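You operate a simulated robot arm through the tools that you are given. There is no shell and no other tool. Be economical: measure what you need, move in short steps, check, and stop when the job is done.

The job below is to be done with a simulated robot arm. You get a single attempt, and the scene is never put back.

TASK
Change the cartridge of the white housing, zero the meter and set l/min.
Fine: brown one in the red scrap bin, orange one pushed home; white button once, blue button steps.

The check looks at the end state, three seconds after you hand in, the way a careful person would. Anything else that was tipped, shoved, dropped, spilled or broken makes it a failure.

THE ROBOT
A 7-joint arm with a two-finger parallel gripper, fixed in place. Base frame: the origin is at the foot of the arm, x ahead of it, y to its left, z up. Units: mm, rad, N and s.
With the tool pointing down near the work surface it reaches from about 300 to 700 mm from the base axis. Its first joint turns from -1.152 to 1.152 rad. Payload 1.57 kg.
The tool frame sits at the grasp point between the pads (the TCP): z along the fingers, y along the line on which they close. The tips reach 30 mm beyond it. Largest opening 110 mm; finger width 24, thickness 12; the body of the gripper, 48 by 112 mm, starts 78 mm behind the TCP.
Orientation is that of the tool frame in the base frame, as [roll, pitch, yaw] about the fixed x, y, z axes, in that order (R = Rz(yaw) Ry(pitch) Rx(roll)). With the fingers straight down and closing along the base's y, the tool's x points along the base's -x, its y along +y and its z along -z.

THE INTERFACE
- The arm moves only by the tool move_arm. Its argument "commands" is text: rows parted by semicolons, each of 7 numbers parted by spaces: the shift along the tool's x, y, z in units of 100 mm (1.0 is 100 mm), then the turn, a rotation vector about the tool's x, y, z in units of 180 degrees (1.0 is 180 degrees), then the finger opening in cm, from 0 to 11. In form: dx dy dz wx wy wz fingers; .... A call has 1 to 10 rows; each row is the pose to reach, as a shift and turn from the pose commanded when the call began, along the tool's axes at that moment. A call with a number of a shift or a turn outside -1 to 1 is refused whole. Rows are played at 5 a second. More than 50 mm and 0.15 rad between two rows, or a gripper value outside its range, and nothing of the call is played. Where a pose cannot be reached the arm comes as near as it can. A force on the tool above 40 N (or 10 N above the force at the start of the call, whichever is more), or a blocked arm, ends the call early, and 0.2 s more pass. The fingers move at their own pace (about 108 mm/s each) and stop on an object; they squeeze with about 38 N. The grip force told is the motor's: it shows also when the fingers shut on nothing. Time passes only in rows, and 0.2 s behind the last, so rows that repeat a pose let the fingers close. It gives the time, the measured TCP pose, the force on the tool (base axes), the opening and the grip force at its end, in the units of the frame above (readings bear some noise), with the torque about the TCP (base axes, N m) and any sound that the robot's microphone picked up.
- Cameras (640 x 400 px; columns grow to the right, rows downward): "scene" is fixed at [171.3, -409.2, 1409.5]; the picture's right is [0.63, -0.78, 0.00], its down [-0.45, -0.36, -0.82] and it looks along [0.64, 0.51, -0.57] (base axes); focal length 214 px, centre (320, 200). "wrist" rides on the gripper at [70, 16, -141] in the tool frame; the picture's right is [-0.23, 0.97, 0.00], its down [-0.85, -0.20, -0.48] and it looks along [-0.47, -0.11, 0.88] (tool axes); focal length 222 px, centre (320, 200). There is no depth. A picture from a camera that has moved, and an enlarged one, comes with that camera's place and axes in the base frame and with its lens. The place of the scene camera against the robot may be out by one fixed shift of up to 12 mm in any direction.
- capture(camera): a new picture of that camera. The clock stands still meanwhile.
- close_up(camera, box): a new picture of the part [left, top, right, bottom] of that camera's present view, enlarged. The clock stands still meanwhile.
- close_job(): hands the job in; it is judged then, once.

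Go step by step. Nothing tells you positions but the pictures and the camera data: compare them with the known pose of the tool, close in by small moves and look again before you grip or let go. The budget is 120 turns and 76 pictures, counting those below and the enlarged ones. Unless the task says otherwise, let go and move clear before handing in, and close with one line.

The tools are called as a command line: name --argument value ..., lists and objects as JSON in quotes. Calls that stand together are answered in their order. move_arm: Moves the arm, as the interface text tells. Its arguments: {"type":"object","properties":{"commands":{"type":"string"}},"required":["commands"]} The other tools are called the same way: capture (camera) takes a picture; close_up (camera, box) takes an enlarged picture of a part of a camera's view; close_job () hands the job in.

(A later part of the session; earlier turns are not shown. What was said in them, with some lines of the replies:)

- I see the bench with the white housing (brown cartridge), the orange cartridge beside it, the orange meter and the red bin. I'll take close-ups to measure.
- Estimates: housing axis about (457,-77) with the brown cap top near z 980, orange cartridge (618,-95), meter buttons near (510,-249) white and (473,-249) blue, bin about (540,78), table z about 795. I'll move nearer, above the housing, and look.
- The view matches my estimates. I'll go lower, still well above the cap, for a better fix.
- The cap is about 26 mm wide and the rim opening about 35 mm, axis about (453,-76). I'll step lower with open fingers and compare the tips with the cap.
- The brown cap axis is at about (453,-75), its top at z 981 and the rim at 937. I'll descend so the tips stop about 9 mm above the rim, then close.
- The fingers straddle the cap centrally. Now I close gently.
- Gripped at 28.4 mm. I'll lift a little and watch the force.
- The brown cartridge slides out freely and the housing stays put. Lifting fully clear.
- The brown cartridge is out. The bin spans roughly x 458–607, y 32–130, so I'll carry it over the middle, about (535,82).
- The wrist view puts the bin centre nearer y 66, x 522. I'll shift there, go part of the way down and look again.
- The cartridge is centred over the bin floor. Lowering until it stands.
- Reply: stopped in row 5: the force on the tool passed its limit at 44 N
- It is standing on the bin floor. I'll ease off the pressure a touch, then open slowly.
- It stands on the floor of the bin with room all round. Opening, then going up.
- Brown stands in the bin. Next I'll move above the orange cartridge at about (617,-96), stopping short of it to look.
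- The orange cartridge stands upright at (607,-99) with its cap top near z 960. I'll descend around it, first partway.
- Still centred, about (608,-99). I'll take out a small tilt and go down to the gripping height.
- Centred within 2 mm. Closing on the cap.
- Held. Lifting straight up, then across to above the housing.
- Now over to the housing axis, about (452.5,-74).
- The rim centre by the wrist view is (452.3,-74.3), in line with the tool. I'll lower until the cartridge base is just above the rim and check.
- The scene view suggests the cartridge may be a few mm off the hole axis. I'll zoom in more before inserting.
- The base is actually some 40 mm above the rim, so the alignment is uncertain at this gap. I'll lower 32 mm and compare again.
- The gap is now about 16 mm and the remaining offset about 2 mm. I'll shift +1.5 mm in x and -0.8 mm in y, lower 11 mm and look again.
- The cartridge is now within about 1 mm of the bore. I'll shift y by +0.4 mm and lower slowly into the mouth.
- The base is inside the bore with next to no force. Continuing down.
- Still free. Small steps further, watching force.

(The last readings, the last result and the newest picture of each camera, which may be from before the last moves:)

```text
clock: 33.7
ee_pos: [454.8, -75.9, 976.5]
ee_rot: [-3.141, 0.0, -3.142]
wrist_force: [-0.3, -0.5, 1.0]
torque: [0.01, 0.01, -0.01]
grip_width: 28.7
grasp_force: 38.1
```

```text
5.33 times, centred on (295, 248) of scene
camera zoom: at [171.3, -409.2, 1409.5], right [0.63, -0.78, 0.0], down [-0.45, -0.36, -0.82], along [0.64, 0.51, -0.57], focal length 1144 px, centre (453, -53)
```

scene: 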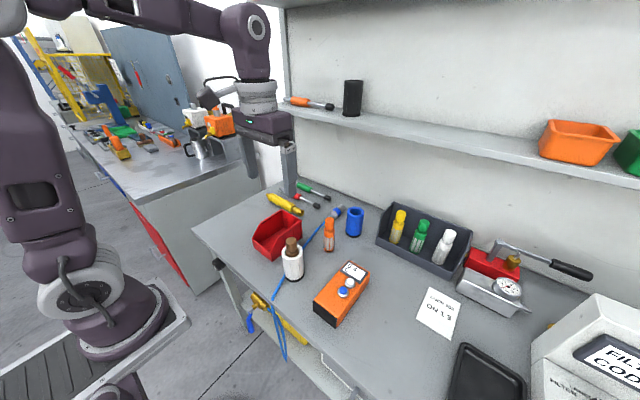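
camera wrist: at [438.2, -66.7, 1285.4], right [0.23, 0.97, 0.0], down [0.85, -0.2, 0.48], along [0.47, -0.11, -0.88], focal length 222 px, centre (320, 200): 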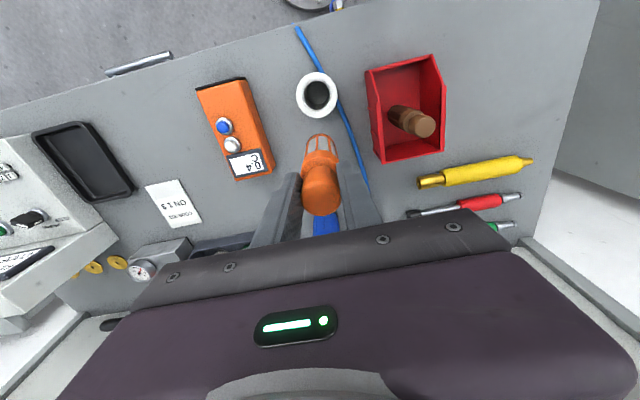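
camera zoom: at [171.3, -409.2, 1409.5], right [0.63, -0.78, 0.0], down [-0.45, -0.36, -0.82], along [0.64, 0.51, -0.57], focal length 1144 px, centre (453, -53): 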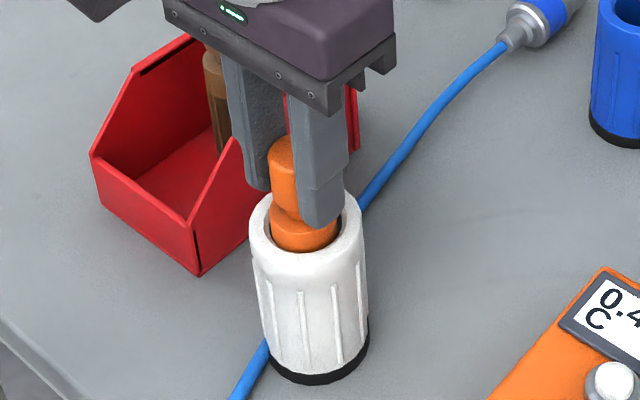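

Not yet home; a few more millimetres in fine steps.

move_arm --commands "0 0 0.015 0 0 0 2;0 0 0.03 0 0 0 2;0 0 0.045 0 0 0 2;0 0 0.06 0 0 0 2;0 0 0.075 0 0 0 2;0 0 0.09 0 0 0 2"

close_up --camera "scene" --box '[275, 220, 315, 265]'

```text
clock: 35.1
ee_pos: [454.2, -75.1, 966.6]
ee_rot: [3.141, 0.0, -3.14]
wrist_force: [-0.1, 0.2, 1.9]
torque: [0.02, 0.02, 0.0]
grip_width: 28.8
grasp_force: 37.9
```

```text
8.89 times, centred on (295, 242) of scene
camera zoom: at [171.3, -409.2, 1409.5], right [0.63, -0.78, 0.0], down [-0.45, -0.36, -0.82], along [0.64, 0.51, -0.57], focal length 1906 px, centre (542, -178)
```

zoom: 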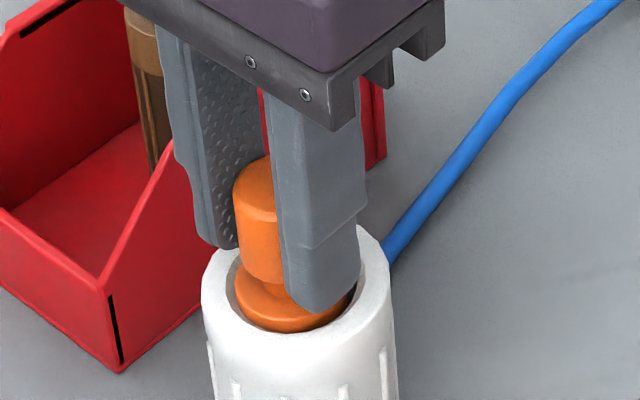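

It is now about as deep as the brown one was. I'll continue by 1 mm steps to feel for the stop.

move_arm --commands "0 0 0.01 0 0 0 2;0 0 0.02 0 0 0 2;0 0 0.03 0 0 0 2;0 0 0.04 0 0 0 2;0 0 0.05 0 0 0 2;0 0 0.06 0 0 0 2"

close_up --camera "scene" --box '[275, 220, 315, 265]'

```text
clock: 36.5
ee_pos: [455.0, -75.3, 960.3]
ee_rot: [-3.14, -0.001, 3.141]
wrist_force: [0.2, 3.6, 29.5]
torque: [0.42, -0.12, 0.02]
grip_width: 28.9
grasp_force: 38.0
```

```text
8.89 times, centred on (295, 242) of scene
camera zoom: at [170.9, -409.1, 1409.6], right [0.63, -0.78, 0.0], down [-0.45, -0.36, -0.82], along [0.64, 0.51, -0.57], focal length 1906 px, centre (542, -178)
```

zoom: 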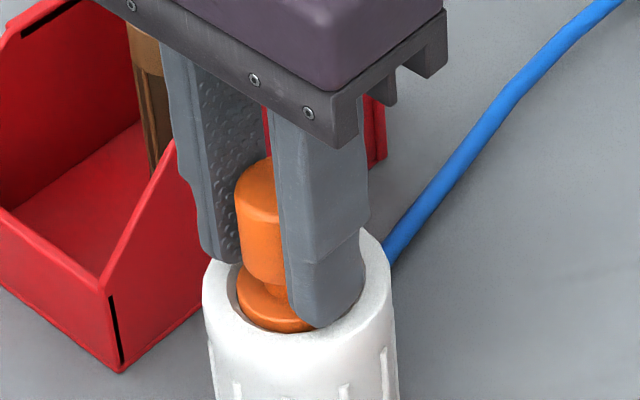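

The cap stopped going down while the fingers slipped on it, at the same depth as the brown one. I'll release, rise, close the fingers and press on the cap top to confirm it is home.

move_arm --commands "0 0 -0.02 0 0 0 2;0 0 -0.04 0 0 0 3.2;0 0 -0.04 0 0 0 4.5;0 0 -0.04 0 0 0 6;0 0 -0.2 0 0 0 6;0 0 -0.4 0 0 0 6;0 0 -0.6 0 0 0 6;0 0 -0.7 0 0 0 4"

close_up --camera "scene" --box '[265, 210, 325, 285]'

close_up --camera "wrist" --box '[270, 100, 370, 200]'

```text
clock: 38.3
ee_pos: [455.7, -77.7, 1029.7]
ee_rot: [-3.141, 0.001, -3.141]
wrist_force: [-0.4, 0.0, 0.2]
torque: [0.0, 0.01, 0.01]
grip_width: 40.2
grasp_force: 0.1
```

```text
5.33 times, centred on (295, 248) of scene
camera zoom: at [171.3, -409.2, 1409.5], right [0.63, -0.78, 0.0], down [-0.45, -0.36, -0.82], along [0.64, 0.51, -0.57], focal length 1144 px, centre (453, -53)
```

zoom: 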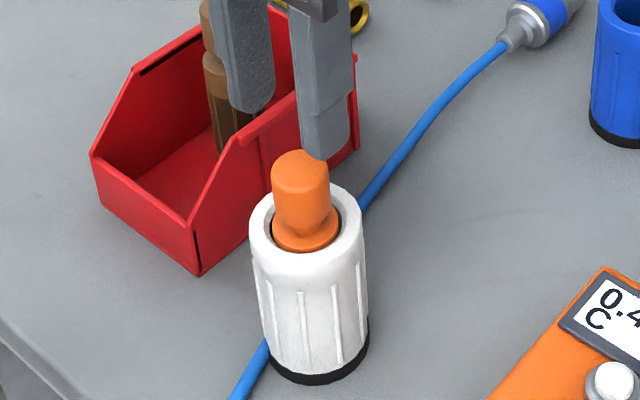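

```text
4.00 times, centred on (320, 150) of wrist
camera zoom: at [384.4, -62.0, 1171.8], right [0.23, 0.97, 0.0], down [0.86, -0.2, 0.48], along [0.47, -0.11, -0.88], focal length 888 px, centre (320, 400)
```

zoom: 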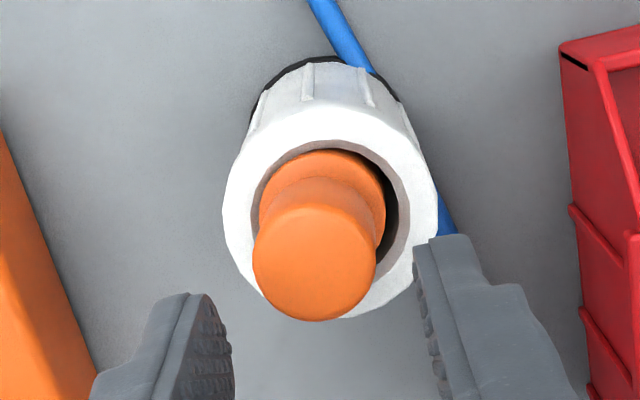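

The orange cap leans slightly toward -y (about 4 mm). I'll press on its top with closed fingers to seat it.

move_arm --commands "-0.005 0.005 0 0 0 0 2;-0.005 0.005 0 0 0 0 0;-0.005 0.005 0.1 0 0 0 0;-0.005 0.005 0.2 0 0 0 0;-0.005 0.005 0.27 0 0 0 0;-0.005 0.005 0.3 0 0 0 0;-0.005 0.005 0.33 0 0 0 0;-0.005 0.005 0.36 0 0 0 0;-0.005 0.005 0.39 0 0 0 0"

close_up --camera "scene" --box '[265, 210, 325, 285]'

```text
clock: 39.9
ee_pos: [457.9, -75.6, 1000.8]
ee_rot: [-3.141, 0.013, -3.141]
wrist_force: [0.1, 1.0, 11.2]
torque: [0.08, -0.1, -0.01]
grip_width: 0.0
grasp_force: 21.2
stopped in row 7: the force on the tool passed its limit at 49 N (the readings are from after the stop); the commanded pose is now the measured one
```

```text
5.33 times, centred on (295, 248) of scene
camera zoom: at [171.1, -409.1, 1409.6], right [0.63, -0.78, 0.0], down [-0.45, -0.36, -0.82], along [0.64, 0.51, -0.57], focal length 1144 px, centre (453, -53)
```

zoom: 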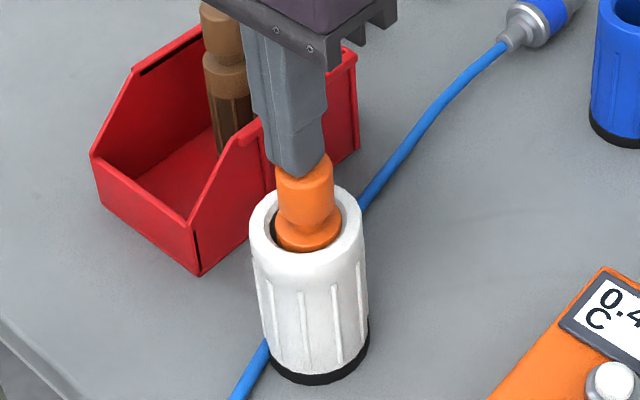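

It took 49 N without moving. I'll rise and check its position again.

move_arm --commands "0.02 -0.02 -0.1 0 0.004 0 0;0.02 -0.02 -0.29 0 0.004 0 0;0.02 -0.02 -0.29 0 0.004 0 6;0.02 -0.02 -0.29 0 0.004 0 8"

close_up --camera "wrist" --box '[270, 100, 370, 200]'

close_up --camera "scene" --box '[250, 200, 346, 290]'

```text
clock: 40.9
ee_pos: [454.5, -77.5, 1028.5]
ee_rot: [3.142, -0.001, -3.14]
wrist_force: [0.4, -0.5, -0.6]
torque: [0.01, 0.0, -0.05]
grip_width: 80.1
grasp_force: 0.1
```

```text
4.00 times, centred on (320, 150) of wrist
camera zoom: at [383.8, -61.3, 1170.5], right [0.23, 0.97, 0.0], down [0.86, -0.2, 0.48], along [0.46, -0.11, -0.88], focal length 888 px, centre (320, 400)
```

zoom: 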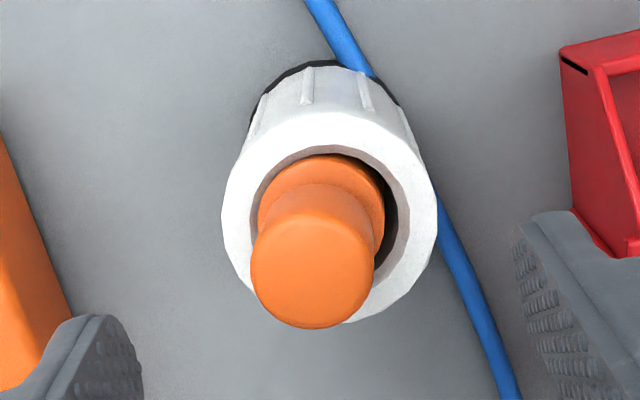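

```text
4.44 times, centred on (298, 245) of scene
camera zoom: at [171.3, -409.2, 1409.5], right [0.63, -0.78, 0.0], down [-0.45, -0.36, -0.82], along [0.64, 0.51, -0.57], focal length 953 px, centre (418, 0)
```

zoom: 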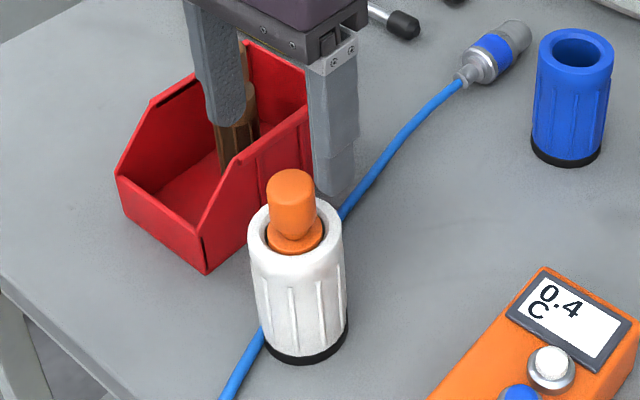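

The depth matches the brown one, but there is a slight lean. I'll grip the cap on the housing axis to straighten it, press lightly and then press from above again.

move_arm --commands "0.005 0.028 0.2 0 0 0 8;0.005 0.028 0.4 0 0 0 8;0.005 0.028 0.52 0 0 0 8;0.005 0.028 0.52 0 0 0 4;0.005 0.028 0.52 0 0 0 2;0.005 0.028 0.52 0 0 0 2;0.005 0.028 0.52 0 0 0 2"

move_arm --commands "0 0 0.01 0 0 0 2;0 0 0.02 0 0 0 2;0 0 0.03 0 0 0 2;0 0 0.04 0 0 0 2"

close_up --camera "wrist" --box '[270, 100, 370, 200]'

```text
clock: 42.5
ee_pos: [452.8, -71.9, 978.5]
ee_rot: [3.142, -0.003, -3.14]
wrist_force: [-0.3, -2.1, 0.2]
torque: [-0.29, 0.15, -0.05]
grip_width: 28.3
grasp_force: 38.2
```

```text
clock: 43.5
ee_pos: [455.4, -72.6, 974.1]
ee_rot: [-3.139, 0.002, -3.139]
wrist_force: [5.3, -1.7, 27.8]
torque: [-0.16, -0.53, 0.04]
grip_width: 28.1
grasp_force: 37.8
```

```text
4.00 times, centred on (320, 150) of wrist
camera zoom: at [384.4, -58.6, 1115.2], right [0.23, 0.97, 0.0], down [0.85, -0.2, 0.48], along [0.47, -0.11, -0.88], focal length 888 px, centre (320, 400)
```

zoom: 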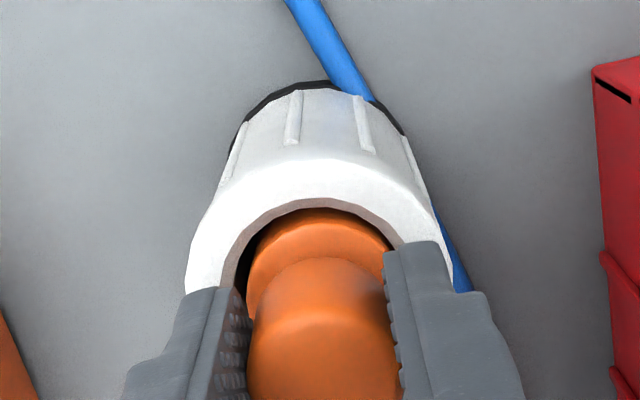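

It presses against a firm stop and is now centred. Releasing, then pressing the top once more.

move_arm --commands "0 0 -0.02 0 0 0 2;0 0 -0.025 0 0 0 3.2;0 0 -0.025 0 0 0 5;0 0 -0.2 0 0 0 6;0 0 -0.4 0 0 0 6;0 0 -0.55 0 0 0 6;0 0.0 -0.55 0 0 0 2;0 0.0 -0.55 0 0 0 0;0 0 -0.55 0 0 0 0"

move_arm --commands "0 -0.02 0.1 0 0 0 0;0 -0.02 0.2 0 0 0 0;0 -0.02 0.25 0 0 0 0;0 -0.02 0.28 0 0 0 0;0 -0.02 0.3 0 0 0 0;0 -0.02 0.32 0 0 0 0;0 -0.02 0.34 0 0 0 0;0 -0.02 0.36 0 0 0 0"

```text
clock: 45.5
ee_pos: [455.0, -72.2, 1027.4]
ee_rot: [3.141, -0.003, -3.14]
wrist_force: [-0.5, -0.1, -0.2]
torque: [0.0, 0.03, -0.05]
grip_width: 0.0
grasp_force: 20.7
```

```text
clock: 46.6
ee_pos: [454.6, -77.5, 1001.2]
ee_rot: [-3.14, 0.002, -3.139]
wrist_force: [-5.5, 1.6, 18.1]
torque: [0.1, 0.16, -0.01]
grip_width: 0.0
grasp_force: 20.8
stopped in row 5: the force on the tool passed its limit at 46 N (the readings are from after the stop); the commanded pose is now the measured one
```

Same firm stop at the same height (cap top about 971). Rising and comparing with the first picture, then on to the meter.

move_arm --commands "0 0 -0.2 0 0 0 0;0 0 -0.4 0 0 0 0;0 0 -0.6 0 0 0 0"

close_up --camera "scene" --box '[250, 200, 346, 290]'

```text
clock: 47.4
ee_pos: [455.7, -78.0, 1060.3]
ee_rot: [-3.14, 0.002, -3.14]
wrist_force: [0.0, 0.6, 0.0]
torque: [0.02, 0.04, -0.02]
grip_width: 0.1
grasp_force: 21.9
```

```text
4.44 times, centred on (298, 245) of scene
camera zoom: at [171.3, -409.2, 1409.5], right [0.63, -0.78, 0.0], down [-0.45, -0.36, -0.82], along [0.64, 0.51, -0.57], focal length 953 px, centre (418, 0)
```

zoom: 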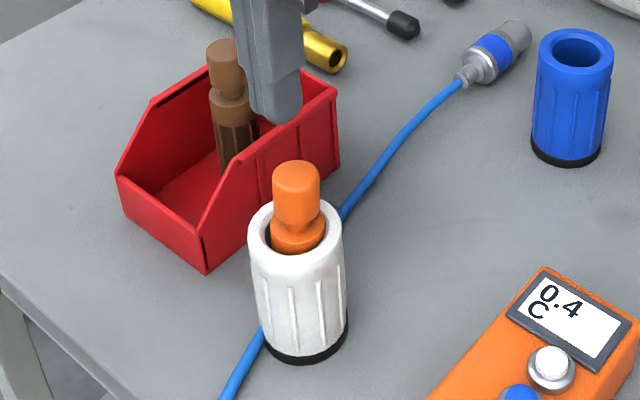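

The cap now appears slightly higher or leaning the other way. I'll look closely from both cameras.

close_up --camera "scene" --box '[275, 220, 315, 265]'

close_up --camera "wrist" --box '[270, 80, 370, 180]'

```text
8.89 times, centred on (295, 242) of scene
camera zoom: at [171.3, -409.2, 1409.5], right [0.63, -0.78, 0.0], down [-0.45, -0.36, -0.82], along [0.64, 0.51, -0.57], focal length 1906 px, centre (542, -178)
```

zoom: 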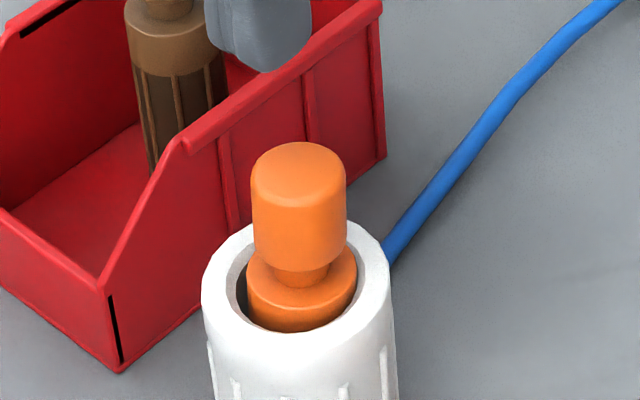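

```text
4.00 times, centred on (320, 130) of wrist
camera zoom: at [383.9, -62.4, 1201.7], right [0.23, 0.97, 0.0], down [0.86, -0.2, 0.48], along [0.47, -0.11, -0.88], focal length 888 px, centre (320, 480)
```

zoom: 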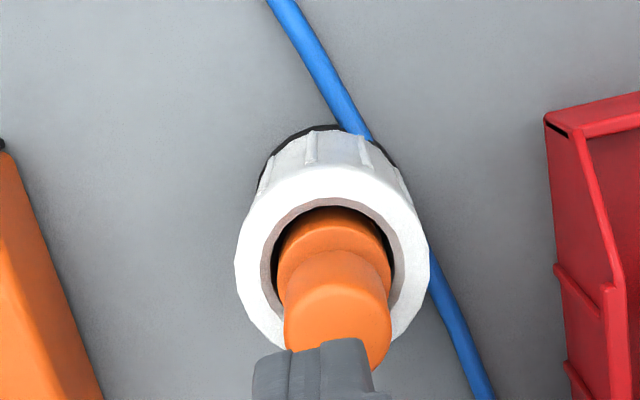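

The orange now sits about 4–6 mm higher than at first insertion, likely caught on the seat edge after my straightening. I'll open, come lower for an exact look, and reseat it.

move_arm --commands "0.01 0.025 0 0 0 0 8;0.01 0.025 0.15 0 0 0 8;0.01 0.025 0.3 0 0 0 8;0.01 0.025 0.3 0 0 0 8"

close_up --camera "wrist" --box '[280, 110, 360, 190]'

```text
clock: 48.4
ee_pos: [454.5, -73.5, 1029.6]
ee_rot: [-3.141, 0.0, -3.14]
wrist_force: [0.2, 0.4, 0.5]
torque: [0.02, -0.01, 0.0]
grip_width: 80.1
grasp_force: 0.0
```

```text
5.00 times, centred on (320, 150) of wrist
camera zoom: at [383.8, -58.6, 1171.5], right [0.23, 0.97, 0.0], down [0.86, -0.2, 0.48], along [0.47, -0.11, -0.88], focal length 1111 px, centre (320, 450)
```

zoom: 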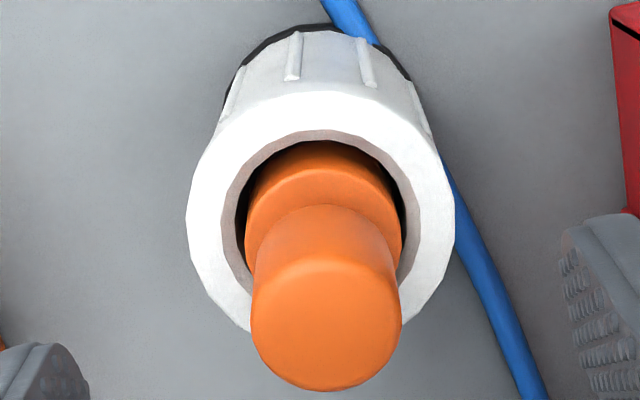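

The cap is centred in y but leans about 5 mm toward +x, and sits about 3 mm high. I'll grip it, bring it back -x while pressing down gently.

move_arm --commands "-0.02 -0.018 0.2 0 0 0 8;-0.02 -0.018 0.4 0 0 0 8;-0.02 -0.018 0.52 0 0 0 8;-0.02 -0.018 0.52 0 0 0 4;-0.02 -0.018 0.52 0 0 0 2;-0.02 -0.018 0.52 0 0 0 2;-0.02 -0.018 0.52 0 0 0 2"

move_arm --commands "0.01 0 0 0 0 0 2;0.02 0 0 0 0 0 2;0.03 0 0 0 0 0 2;0.04 0 0 0 0 0 2;0.05 0 0 0 0 0 2;0.05 0 0 0 0 0 2"

close_up --camera "scene" --box '[275, 220, 315, 265]'

```text
clock: 50.0
ee_pos: [455.4, -77.2, 978.3]
ee_rot: [-3.139, 0.0, -3.138]
wrist_force: [-0.5, 1.8, 0.2]
torque: [0.19, -0.01, -0.01]
grip_width: 28.1
grasp_force: 38.1
```

```text
clock: 51.4
ee_pos: [449.8, -76.6, 979.9]
ee_rot: [-3.139, 0.002, -3.139]
wrist_force: [5.9, 1.9, -0.2]
torque: [0.19, -0.77, 0.01]
grip_width: 28.0
grasp_force: 38.5
```

```text
8.89 times, centred on (295, 242) of scene
camera zoom: at [171.4, -409.2, 1409.5], right [0.63, -0.78, 0.0], down [-0.45, -0.36, -0.82], along [0.64, 0.51, -0.57], focal length 1906 px, centre (542, -178)
```

zoom: 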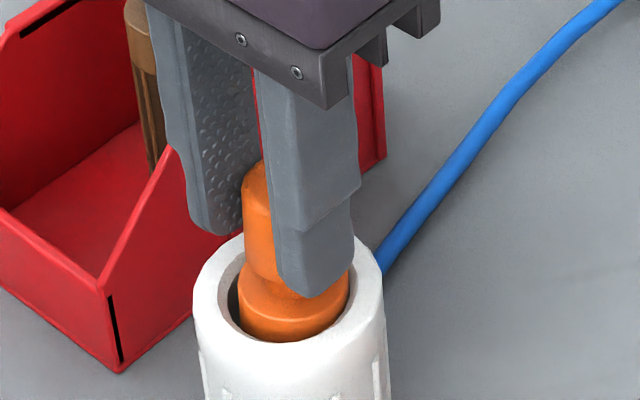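

The housing shifted a few millimetres with it, so the cartridge is snug in the bore. I'll ease back 3 mm in x, then press down gently.

move_arm --commands "-0.01 0 0 0 0 0 2;-0.025 0 0 0 0 0 2;-0.025 0 0 0 0 0 2"

close_up --camera "scene" --box '[265, 210, 325, 285]'

close_up --camera "wrist" --box '[270, 100, 370, 200]'

```text
clock: 52.2
ee_pos: [451.9, -76.5, 977.8]
ee_rot: [-3.138, 0.0, -3.139]
wrist_force: [-1.4, 0.6, -0.8]
torque: [0.04, 0.08, -0.06]
grip_width: 28.0
grasp_force: 37.8
```

```text
5.33 times, centred on (295, 248) of scene
camera zoom: at [171.2, -409.2, 1409.5], right [0.63, -0.78, 0.0], down [-0.45, -0.36, -0.82], along [0.64, 0.51, -0.57], focal length 1144 px, centre (453, -53)
```

zoom: 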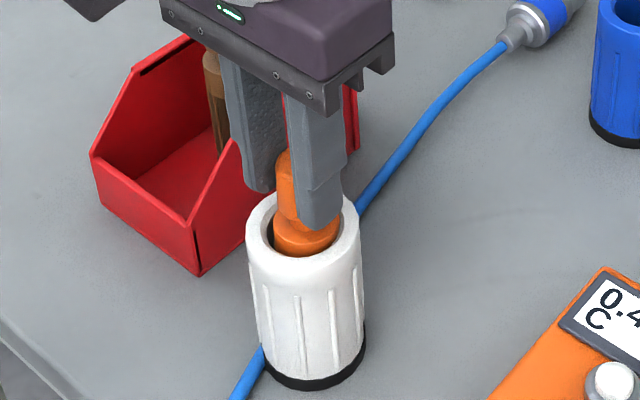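

```text
4.00 times, centred on (320, 150) of wrist
camera zoom: at [381.9, -61.7, 1119.9], right [0.23, 0.97, 0.0], down [0.86, -0.2, 0.48], along [0.47, -0.11, -0.88], focal length 888 px, centre (320, 400)
```

zoom: 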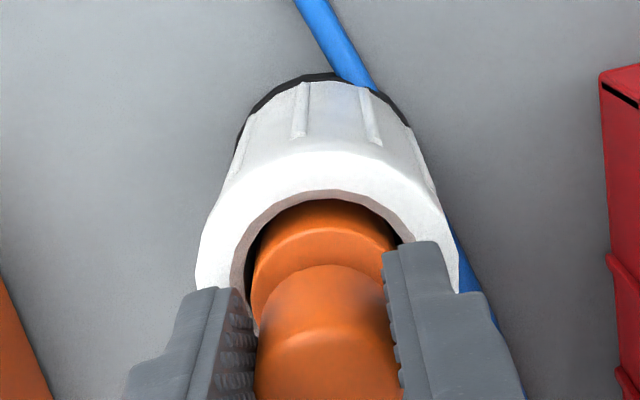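

The housing stands upright, moved only about 2 mm. Pressing down now, aligned.

move_arm --commands "0 0 0.01 0 0 0 2;0 0 0.02 0 0 0 2;0 0 0.03 0 0 0 2;0 0 0.04 0 0 0 2;0 0 0.05 0 0 0 2;0 0 0.06 0 0 0 2;0 0 0.07 0 0 0 2"

close_up --camera "scene" --box '[265, 210, 325, 285]'

```text
clock: 53.8
ee_pos: [453.6, -76.3, 972.6]
ee_rot: [-3.141, 0.001, -3.141]
wrist_force: [-3.7, -2.9, 28.9]
torque: [-0.29, -0.38, -0.01]
grip_width: 28.1
grasp_force: 38.0
```

```text
5.33 times, centred on (295, 248) of scene
camera zoom: at [170.7, -409.2, 1409.6], right [0.63, -0.78, 0.0], down [-0.45, -0.36, -0.82], along [0.64, 0.51, -0.57], focal length 1144 px, centre (453, -53)
```

zoom: 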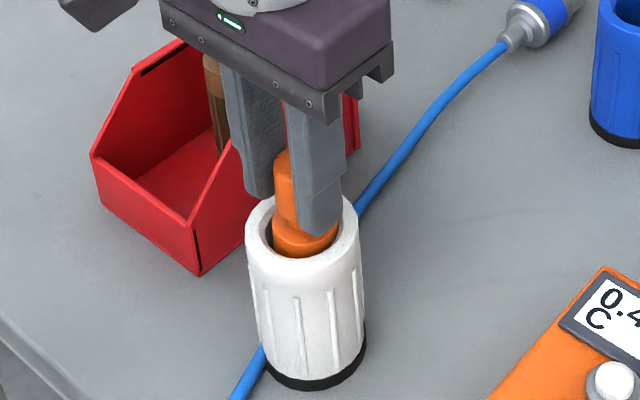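

The grip slips at about 29 N and the cap is at the brown one's depth again. I'll open in place without lifting, then go up and compare.

move_arm --commands "0 0 0 0 0 0 3.2;0 0 0 0 0 0 5;0 0 0 0 0 0 6;0 0 -0.15 0 0 0 6;0 0 -0.35 0 0 0 6;0 0 -0.57 0 0 0 8"

close_up --camera "scene" --box '[250, 200, 346, 290]'

close_up --camera "wrist" --box '[220, 100, 420, 225]'

```text
clock: 55.2
ee_pos: [453.3, -75.4, 1029.4]
ee_rot: [-3.141, 0.0, -3.14]
wrist_force: [0.5, -0.5, -0.7]
torque: [0.02, 0.04, -0.01]
grip_width: 80.1
grasp_force: 0.0
```

```text
4.44 times, centred on (298, 245) of scene
camera zoom: at [171.3, -409.2, 1409.5], right [0.63, -0.78, 0.0], down [-0.45, -0.36, -0.82], along [0.64, 0.51, -0.57], focal length 953 px, centre (418, 0)
```

zoom: 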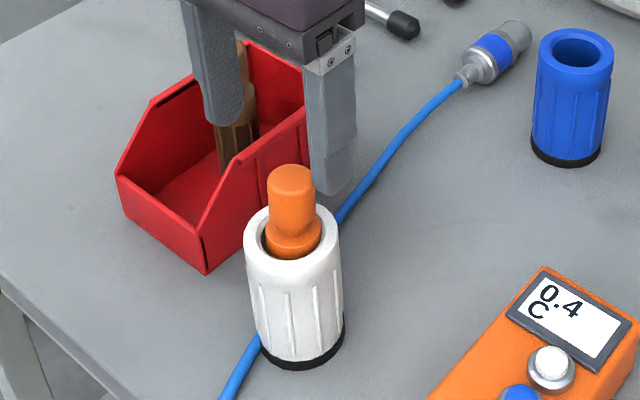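

```text
3.20 times, centred on (320, 162) of wrist
camera zoom: at [382.7, -60.0, 1170.4], right [0.23, 0.97, 0.0], down [0.86, -0.2, 0.48], along [0.47, -0.11, -0.88], focal length 711 px, centre (320, 320)
```

zoom: 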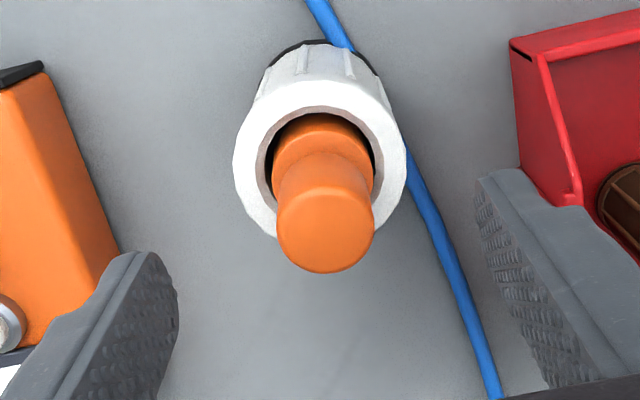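

The depth is close to the brown's. As a last check I'll press the cap top again; at first seating the contact was at TCP z 1001.

move_arm --commands "0 0 0 0 0 0 3;0 0 0 0 0 0 0;0 0 0.1 0 0 0 0;0 0 0.2 0 0 0 0;0 0 0.25 0 0 0 0;0 0 0.27 0 0 0 0;0 0 0.29 0 0 0 0;0 0 0.31 0 0 0 0;0 0 0.33 0 0 0 0;0 0 0.35 0 0 0 0"

close_up --camera "scene" --box '[265, 210, 325, 285]'

```text
clock: 56.9
ee_pos: [455.1, -76.8, 1001.8]
ee_rot: [-3.137, 0.006, -3.139]
wrist_force: [-4.8, -0.7, 14.7]
torque: [0.01, 0.23, -0.02]
grip_width: 0.0
grasp_force: 21.3
stopped in row 8: the force on the tool passed its limit at 47 N (the readings are from after the stop); the commanded pose is now the measured one
```

```text
5.33 times, centred on (295, 248) of scene
camera zoom: at [170.9, -409.2, 1409.6], right [0.63, -0.78, 0.0], down [-0.45, -0.36, -0.82], along [0.64, 0.51, -0.57], focal length 1144 px, centre (453, -53)
```

zoom: 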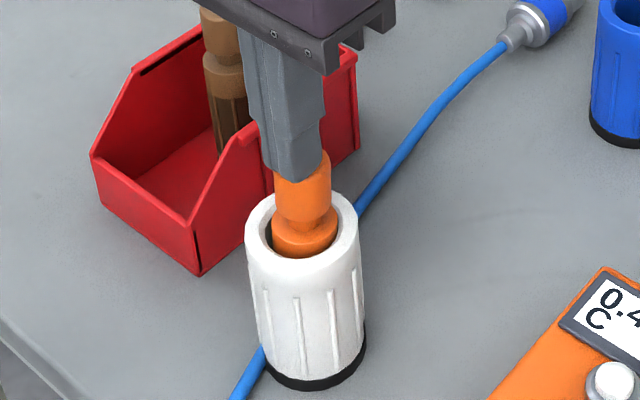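

Contact is within about 1 mm of the first seating; the remaining lean is toward +x. I'll press once more on the -x side of the cap to straighten and seat it fully.

move_arm --commands "0 0 -0.1 0 -0.001 0 0;0.05 0 -0.12 0.001 -0.002 0 0;0.1 0.0 -0.12 0.001 -0.002 0 0;0.1 0 -0.04 0.001 -0.002 0 0;0.1 0 -0.01 0.001 -0.002 0 0;0.1 0 0.01 0.001 -0.002 0 0;0.1 0 0.03 0.001 -0.002 0 0;0.1 0 0.05 0.001 -0.002 0 0;0.1 0 0.07 0.001 -0.002 0 0"

move_arm --commands "0 0 -0.15 0 0 0 0;0 0 -0.3 0 0 0 0;-0.05 0 -0.3 0 0 0 8;-0.05 0 -0.3 0 0 0 8"

close_up --camera "scene" --box '[250, 200, 346, 290]'

close_up --camera "wrist" --box '[220, 100, 420, 225]'

```text
clock: 58.4
ee_pos: [445.6, -78.0, 1001.5]
ee_rot: [-3.134, 0.015, -3.139]
wrist_force: [-6.2, 1.0, 19.2]
torque: [0.03, 0.13, 0.04]
grip_width: 0.0
grasp_force: 21.4
stopped in row 7: the force on the tool passed its limit at 48 N (the readings are from after the stop); the commanded pose is now the measured one
```

```text
clock: 59.4
ee_pos: [450.7, -76.7, 1029.1]
ee_rot: [-3.134, 0.014, -3.138]
wrist_force: [0.8, 0.1, -0.5]
torque: [0.01, -0.06, 0.0]
grip_width: 80.2
grasp_force: 0.1
```

```text
4.44 times, centred on (298, 245) of scene
camera zoom: at [171.3, -409.2, 1409.5], right [0.63, -0.78, 0.0], down [-0.45, -0.36, -0.82], along [0.64, 0.51, -0.57], focal length 953 px, centre (418, 0)
```

zoom: 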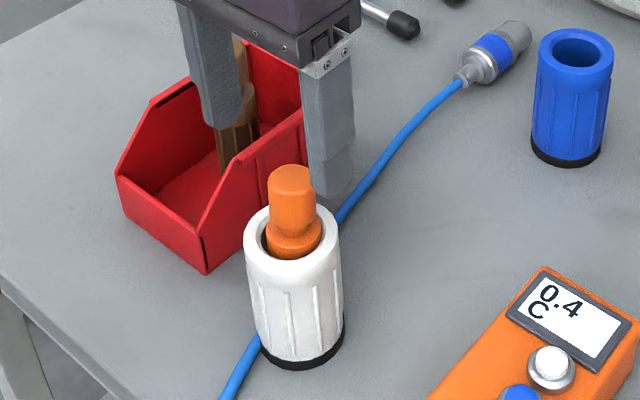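

```text
3.20 times, centred on (320, 162) of wrist
camera zoom: at [377.6, -61.0, 1170.5], right [0.22, 0.97, 0.0], down [0.85, -0.19, 0.49], along [0.48, -0.11, -0.87], focal length 711 px, centre (320, 320)
```

zoom: 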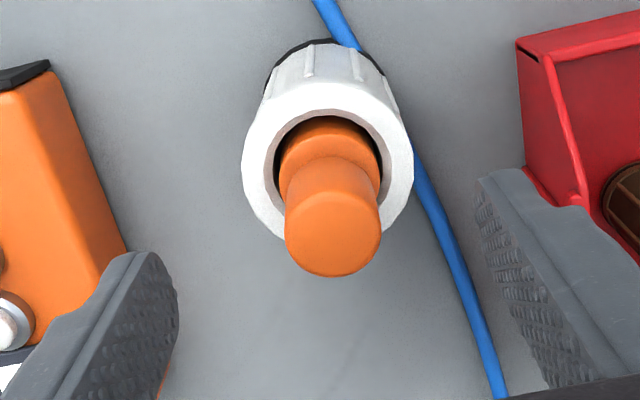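

The lean persists, probably wedged in the clearance. I'll grip it, lift 15 mm inside the bore, set it upright with a small tool tilt and lower it again.

move_arm --commands "-0.04 0.005 0.2 0 0 0 8;-0.04 0.005 0.4 0 0 0 8;-0.04 0.005 0.53 0 0 0 8;-0.04 0.005 0.53 0 0 0 4;-0.04 0.005 0.53 0 0 0 2;-0.04 0.005 0.53 0 0 0 2;-0.04 0.005 0.53 0 0 0 2"

move_arm --commands "0 0 -0.03 0 0 0 2;0 0 -0.08 0 0 0 2;0 0 -0.15 0 0 0 2;0.02 0 -0.15 0 -0.004 0 2;0.04 0 -0.15 0 -0.008 0 2;0.04 0 -0.15 0 -0.008 0 2"

close_up --camera "scene" --box '[275, 220, 315, 265]'

close_up --camera "wrist" --box '[270, 100, 370, 200]'

```text
clock: 61.0
ee_pos: [454.0, -76.9, 976.9]
ee_rot: [-3.134, 0.014, -3.138]
wrist_force: [-0.1, 2.6, 0.0]
torque: [0.24, -0.02, 0.0]
grip_width: 27.9
grasp_force: 37.8
```

```text
clock: 62.4
ee_pos: [452.1, -76.2, 991.8]
ee_rot: [-3.135, 0.039, -3.138]
wrist_force: [0.9, 1.5, -0.9]
torque: [0.1, -0.15, 0.03]
grip_width: 27.8
grasp_force: 38.3
```

```text
8.89 times, centred on (295, 242) of scene
camera zoom: at [171.3, -409.2, 1409.5], right [0.63, -0.78, 0.0], down [-0.45, -0.36, -0.82], along [0.64, 0.51, -0.57], focal length 1906 px, centre (542, -178)
```

zoom: 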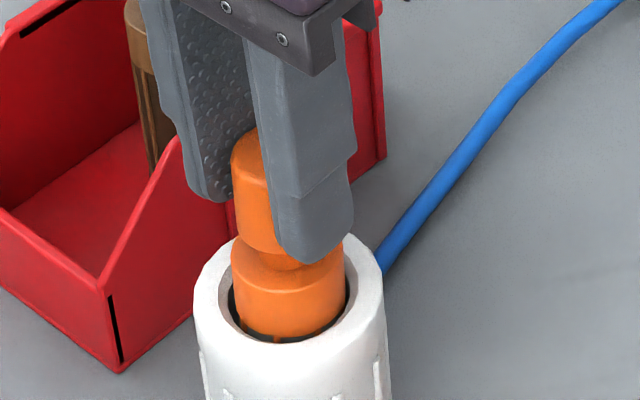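

```text
4.00 times, centred on (320, 150) of wrist
camera zoom: at [374.8, -60.4, 1130.9], right [0.22, 0.97, 0.0], down [0.84, -0.19, 0.51], along [0.5, -0.11, -0.86], focal length 888 px, centre (320, 400)
```

zoom: 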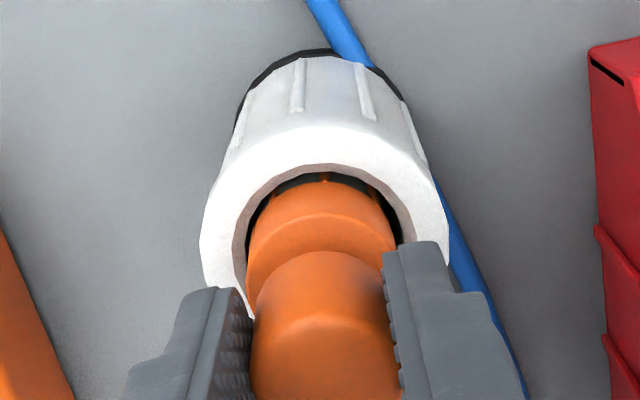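

It now stands upright in the bore. Lowering with fine steps.

move_arm --commands "0.001 0 0.03 0 0 0 2;0.002 0 0.06 0 0 0 2;0.004 0 0.09 0 0 0 2;0.005 0 0.12 0 0 0 2;0.006 0 0.14 0 0 0 2;0.006 0 0.16 0 0 0 2;0.007 0 0.18 0 0 0 2"

close_up --camera "scene" --box '[275, 220, 315, 265]'

```text
clock: 64.0
ee_pos: [450.3, -76.7, 976.0]
ee_rot: [-3.132, 0.04, -3.14]
wrist_force: [-2.3, 3.5, 29.8]
torque: [0.48, -0.26, 0.01]
grip_width: 28.5
grasp_force: 37.8
```

```text
8.89 times, centred on (295, 242) of scene
camera zoom: at [170.8, -409.0, 1409.7], right [0.63, -0.78, 0.0], down [-0.45, -0.36, -0.82], along [0.64, 0.51, -0.57], focal length 1906 px, centre (542, -178)
```

zoom: 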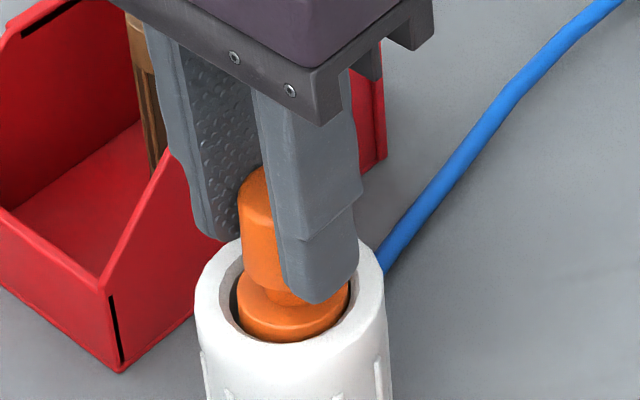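

It is now at the brown one's depth (same cap-to-rim distance) and upright, against a firm stop. Releasing in place and rising.

move_arm --commands "0 0 0 0 0 0 3.2;0 0 0 0 0 0 5;0 0 0 0 0 0 6;0.005 0 -0.15 0 0 0 6;0.01 0 -0.35 0 0.005 0 6;0.01 0 -0.57 0 0.0125 0 8;0.01 0 -0.57 0.002 0.0125 0 8"

close_up --camera "scene" --box '[275, 220, 315, 265]'

capture --camera "wrist"

```text
clock: 65.6
ee_pos: [449.0, -76.4, 1034.6]
ee_rot: [-3.126, 0.001, -3.14]
wrist_force: [-0.3, -0.1, 0.5]
torque: [-0.01, -0.02, 0.03]
grip_width: 80.1
grasp_force: 0.0
```

```text
8.89 times, centred on (295, 242) of scene
camera zoom: at [171.3, -409.2, 1409.5], right [0.63, -0.78, 0.0], down [-0.45, -0.36, -0.82], along [0.64, 0.51, -0.57], focal length 1906 px, centre (542, -178)
```

zoom: 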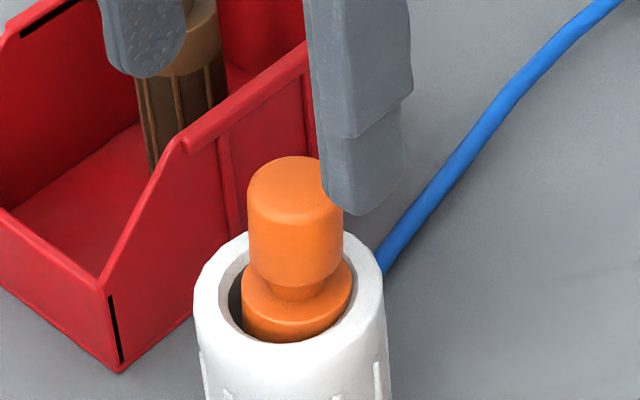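

```text
6 pictures are left
camera wrist: at [377.4, -60.5, 1175.3], right [0.22, 0.97, -0.01], down [0.86, -0.19, 0.48], along [0.47, -0.12, -0.88], focal length 222 px, centre (320, 200)
```

wrist: 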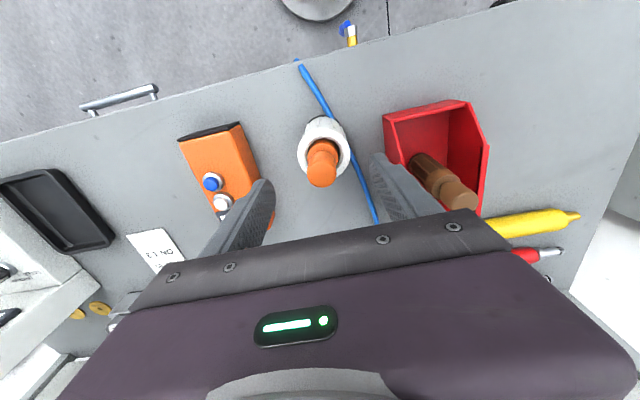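

Both buttons triangulate well: white (509,-248.5), blue (474.5,-249), tops near z 876. With few pictures left, I move above the white button with fingers closed.

move_arm --commands "-0.05 -0.2 -0.05 -0.005 0 0 4;-0.15 -0.4 -0.05 -0.005 0 0 0;-0.25 -0.6 0 -0.005 0 0 0;-0.32 -0.8 0 -0.005 0 0 0;-0.4 -0.98 0 -0.005 0 0 0"

move_arm --commands "-0.08 -0.25 0.1 0 0 0 0;-0.15 -0.5 0.3 0 0 0 0;-0.2 -0.74 0.5 0 0 0 0;-0.2 -0.74 0.8 0 0 0 0;-0.2 -0.74 0.95 0 0 0 0;-0.2 -0.74 0.95 0 0 0 0"

capture --camera "wrist"

```text
clock: 66.8
ee_pos: [485.1, -174.4, 1034.5]
ee_rot: [3.139, 0.0, -3.141]
wrist_force: [-1.0, 0.7, -0.3]
torque: [0.0, -0.02, 0.01]
grip_width: 0.1
grasp_force: 21.2
```

```text
clock: 68.2
ee_pos: [508.2, -248.1, 938.8]
ee_rot: [3.138, -0.001, -3.14]
wrist_force: [0.2, 0.0, 0.1]
torque: [-0.02, 0.02, 0.01]
grip_width: 0.1
grasp_force: 21.3
```

```text
5 pictures are left
camera wrist: at [437.7, -233.1, 1081.2], right [0.22, 0.97, 0.0], down [0.86, -0.2, 0.48], along [0.47, -0.11, -0.88], focal length 222 px, centre (320, 200)
```

wrist: 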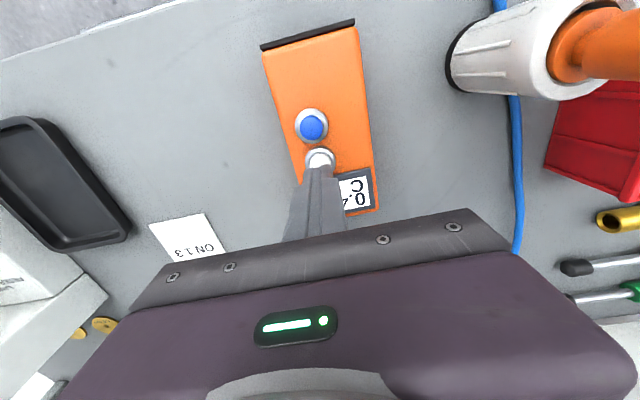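

The white button is right under the tips. I'll descend to just above it, then press in fine steps.

move_arm --commands "0.01 -0.004 0.1 0 0 0 0;0.01 -0.004 0.2 0 0 0 0;0.01 -0.004 0.25 0 0 0 0;0.01 -0.004 0.27 0 0 0 0;0.01 -0.004 0.29 0 0 0 0;0.01 -0.004 0.31 0 0 0 0;0.01 -0.004 0.33 0 0 0 0"

```text
clock: 69.5
ee_pos: [508.1, -249.0, 911.4]
ee_rot: [-3.142, 0.005, -3.141]
wrist_force: [-8.0, 5.4, 21.2]
torque: [0.15, 0.26, -0.02]
grip_width: 0.0
grasp_force: 21.1
heard: click
stopped in row 6: the force on the tool passed its limit at 45 N (the readings are from after the stop); the commanded pose is now the measured one
```

A click was heard: white pressed once. Rising, moving over the blue button and reading the display.

move_arm --commands "0 0 -0.1 0 0 0 0;0 0 -0.25 0 0 0 0;0.15 0 -0.3 0.001 -0.001 0 0;0.345 -0.002 -0.35 0.001 0.001 0 0;0.345 -0.002 -0.4 0 0.0015 0 0;0.345 -0.002 -0.4 0 0.0015 0 0"

close_up --camera "scene" --box '[310, 245, 380, 305]'

```text
clock: 70.9
ee_pos: [473.6, -248.8, 951.3]
ee_rot: [3.141, -0.002, -3.14]
wrist_force: [0.0, 0.5, 0.2]
torque: [0.01, 0.02, 0.02]
grip_width: 0.0
grasp_force: 20.8
```

```text
6.67 times, centred on (345, 275) of scene
camera zoom: at [171.3, -409.2, 1409.5], right [0.63, -0.78, 0.0], down [-0.45, -0.36, -0.82], along [0.64, 0.51, -0.57], focal length 1430 px, centre (153, -300)
```

zoom: 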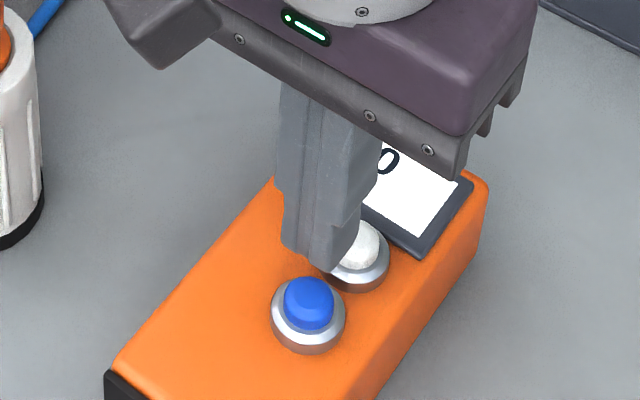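

The display is hidden by the gripper here. I'll press blue once, then move aside to read.

move_arm --commands "0 0 0.15 0 0 0 0;0 0 0.28 0 0 0 0;0 0 0.34 0 0 0 0;0 0 0.37 0 0 0 0;0 0 0.39 0 0 0 0;0 0 0.41 0 0 0 0;0 0 0.43 0 0 0 0;0 0 0.45 0 0 0 0;0 0 0.47 0 0 0 0"

```text
clock: 72.4
ee_pos: [473.8, -247.9, 912.5]
ee_rot: [-3.14, -0.002, -3.14]
wrist_force: [-8.0, 5.1, 21.2]
torque: [0.17, 0.21, -0.02]
grip_width: 0.0
grasp_force: 21.3
heard: click
stopped in row 7: the force on the tool passed its limit at 46 N (the readings are from after the stop); the commanded pose is now the measured one
```

One click. Moving up and aside to read the display.

move_arm --commands "0 0 -0.15 0 0 0 0;0 0 -0.4 0 0 0 0;0 0.2 -0.6 0 0 0 0;0 0.4 -0.8 0 0 0 0;0 0.6 -0.9 0 0 0 0;0 0.8 -1.0 0 0 0 0;0 0.95 -1.0 0 0 0 0"

close_up --camera "scene" --box '[250, 210, 380, 320]'

```text
clock: 74.0
ee_pos: [475.2, -151.5, 1009.9]
ee_rot: [-3.14, 0.0, -3.14]
wrist_force: [-0.1, 0.0, 0.2]
torque: [0.02, 0.01, -0.04]
grip_width: 0.0
grasp_force: 21.6
```

```text
3.64 times, centred on (315, 265) of scene
camera zoom: at [171.3, -409.2, 1409.5], right [0.63, -0.78, 0.0], down [-0.45, -0.36, -0.82], along [0.64, 0.51, -0.57], focal length 780 px, centre (338, -36)
```

zoom: 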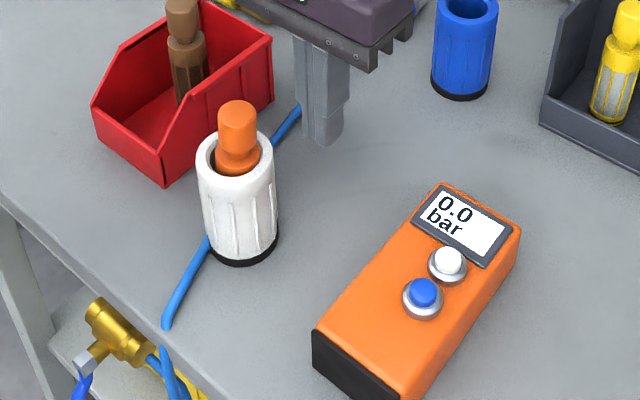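

It reads 0.0 bar. Pressing blue a second time.

move_arm --commands "0 -0.2 0 0 0 0 0;0 -0.4 0.1 0 0 0 0;0 -0.6 0.2 0 0 0 0;0.01 -0.8 0.4 0 0 0 0;0.015 -0.968 0.6 0 0 0 0;0.015 -0.968 0.75 0 0 0 0;0.015 -0.968 0.85 0 0 0 0;0.015 -0.968 0.85 0 0 0 0"

move_arm --commands "0 0 0.04 0 0 0 0;0 0 0.08 0 0 0 0;0 0 0.11 0 0 0 0;0 0 0.13 0 0 0 0;0 0 0.15 0 0 0 0;0 0 0.17 0 0 0 0;0 0 0.19 0 0 0 0;0 0 0.21 0 0 0 0"

move_arm --commands "0 0 -0.15 0 0 0 0;0 0 -0.4 0 0 0 0;0 0.2 -0.6 0 0 0 0;0 0.4 -0.8 0 0 0 0;0 0.6 -0.9 0 0 0 0;0 0.8 -1.0 0 0 0 0;0 0.95 -1.0 0 0 0 0"

```text
clock: 75.8
ee_pos: [472.3, -250.9, 925.4]
ee_rot: [-3.14, -0.002, -3.14]
wrist_force: [0.1, 0.2, 0.0]
torque: [0.03, -0.01, 0.02]
grip_width: 0.0
grasp_force: 21.4
```

```text
clock: 77.3
ee_pos: [473.1, -252.5, 912.5]
ee_rot: [-3.137, 0.005, -3.138]
wrist_force: [-5.5, 4.7, 21.4]
torque: [0.13, 0.26, -0.02]
grip_width: 0.2
grasp_force: 21.4
heard: click
stopped in row 7: the force on the tool passed its limit at 48 N (the readings are from after the stop); the commanded pose is now the measured one
```

```text
clock: 78.9
ee_pos: [470.6, -156.5, 1012.0]
ee_rot: [-3.137, 0.004, -3.14]
wrist_force: [-0.1, 0.4, 0.5]
torque: [0.0, -0.01, -0.01]
grip_width: 0.0
grasp_force: 21.4
```

Second click heard. Reading the display.

close_up --camera "scene" --box '[250, 210, 380, 320]'

```text
3.64 times, centred on (315, 265) of scene
camera zoom: at [171.3, -409.2, 1409.5], right [0.63, -0.78, 0.0], down [-0.45, -0.36, -0.82], along [0.64, 0.51, -0.57], focal length 780 px, centre (338, -36)
```

zoom: 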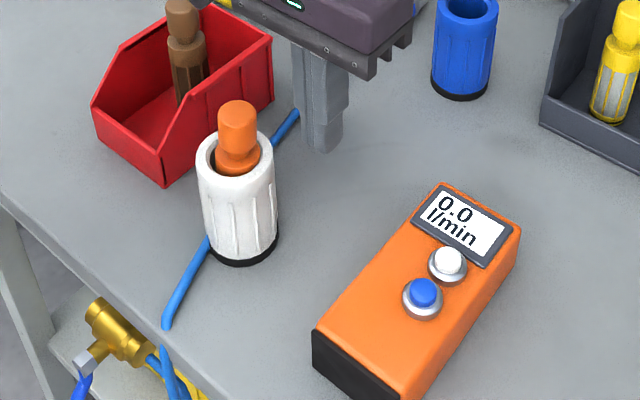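

The meter shows 0.0 l/min, orange is seated in the housing, brown is in the red bin. I'll raise the arm clear and hand in.

move_arm --commands "0 0 -0.25 0 0 0 2;0 0 -0.5 0 0 0 4;0 0 -0.8 0 0 0 4;0 0 -1 0 0 0 4"

close_job

```text
clock: 79.9
ee_pos: [471.6, -157.7, 1111.1]
ee_rot: [-3.136, 0.004, -3.138]
wrist_force: [0.1, 0.0, 0.1]
torque: [-0.02, 0.02, -0.01]
grip_width: 39.7
grasp_force: 0.1
```

```text
The job is handed in.
```

I handed the job in: the brown cartridge stands in the red bin, the orange one is pressed against its stop in the white housing with a slight lean, and the meter reads 0.0 l/min (white pressed once, blue twice). By the pictures the orange sits within about 1–2 mm of the brown one's depth, and the housing slid about 2 mm while I seated it.
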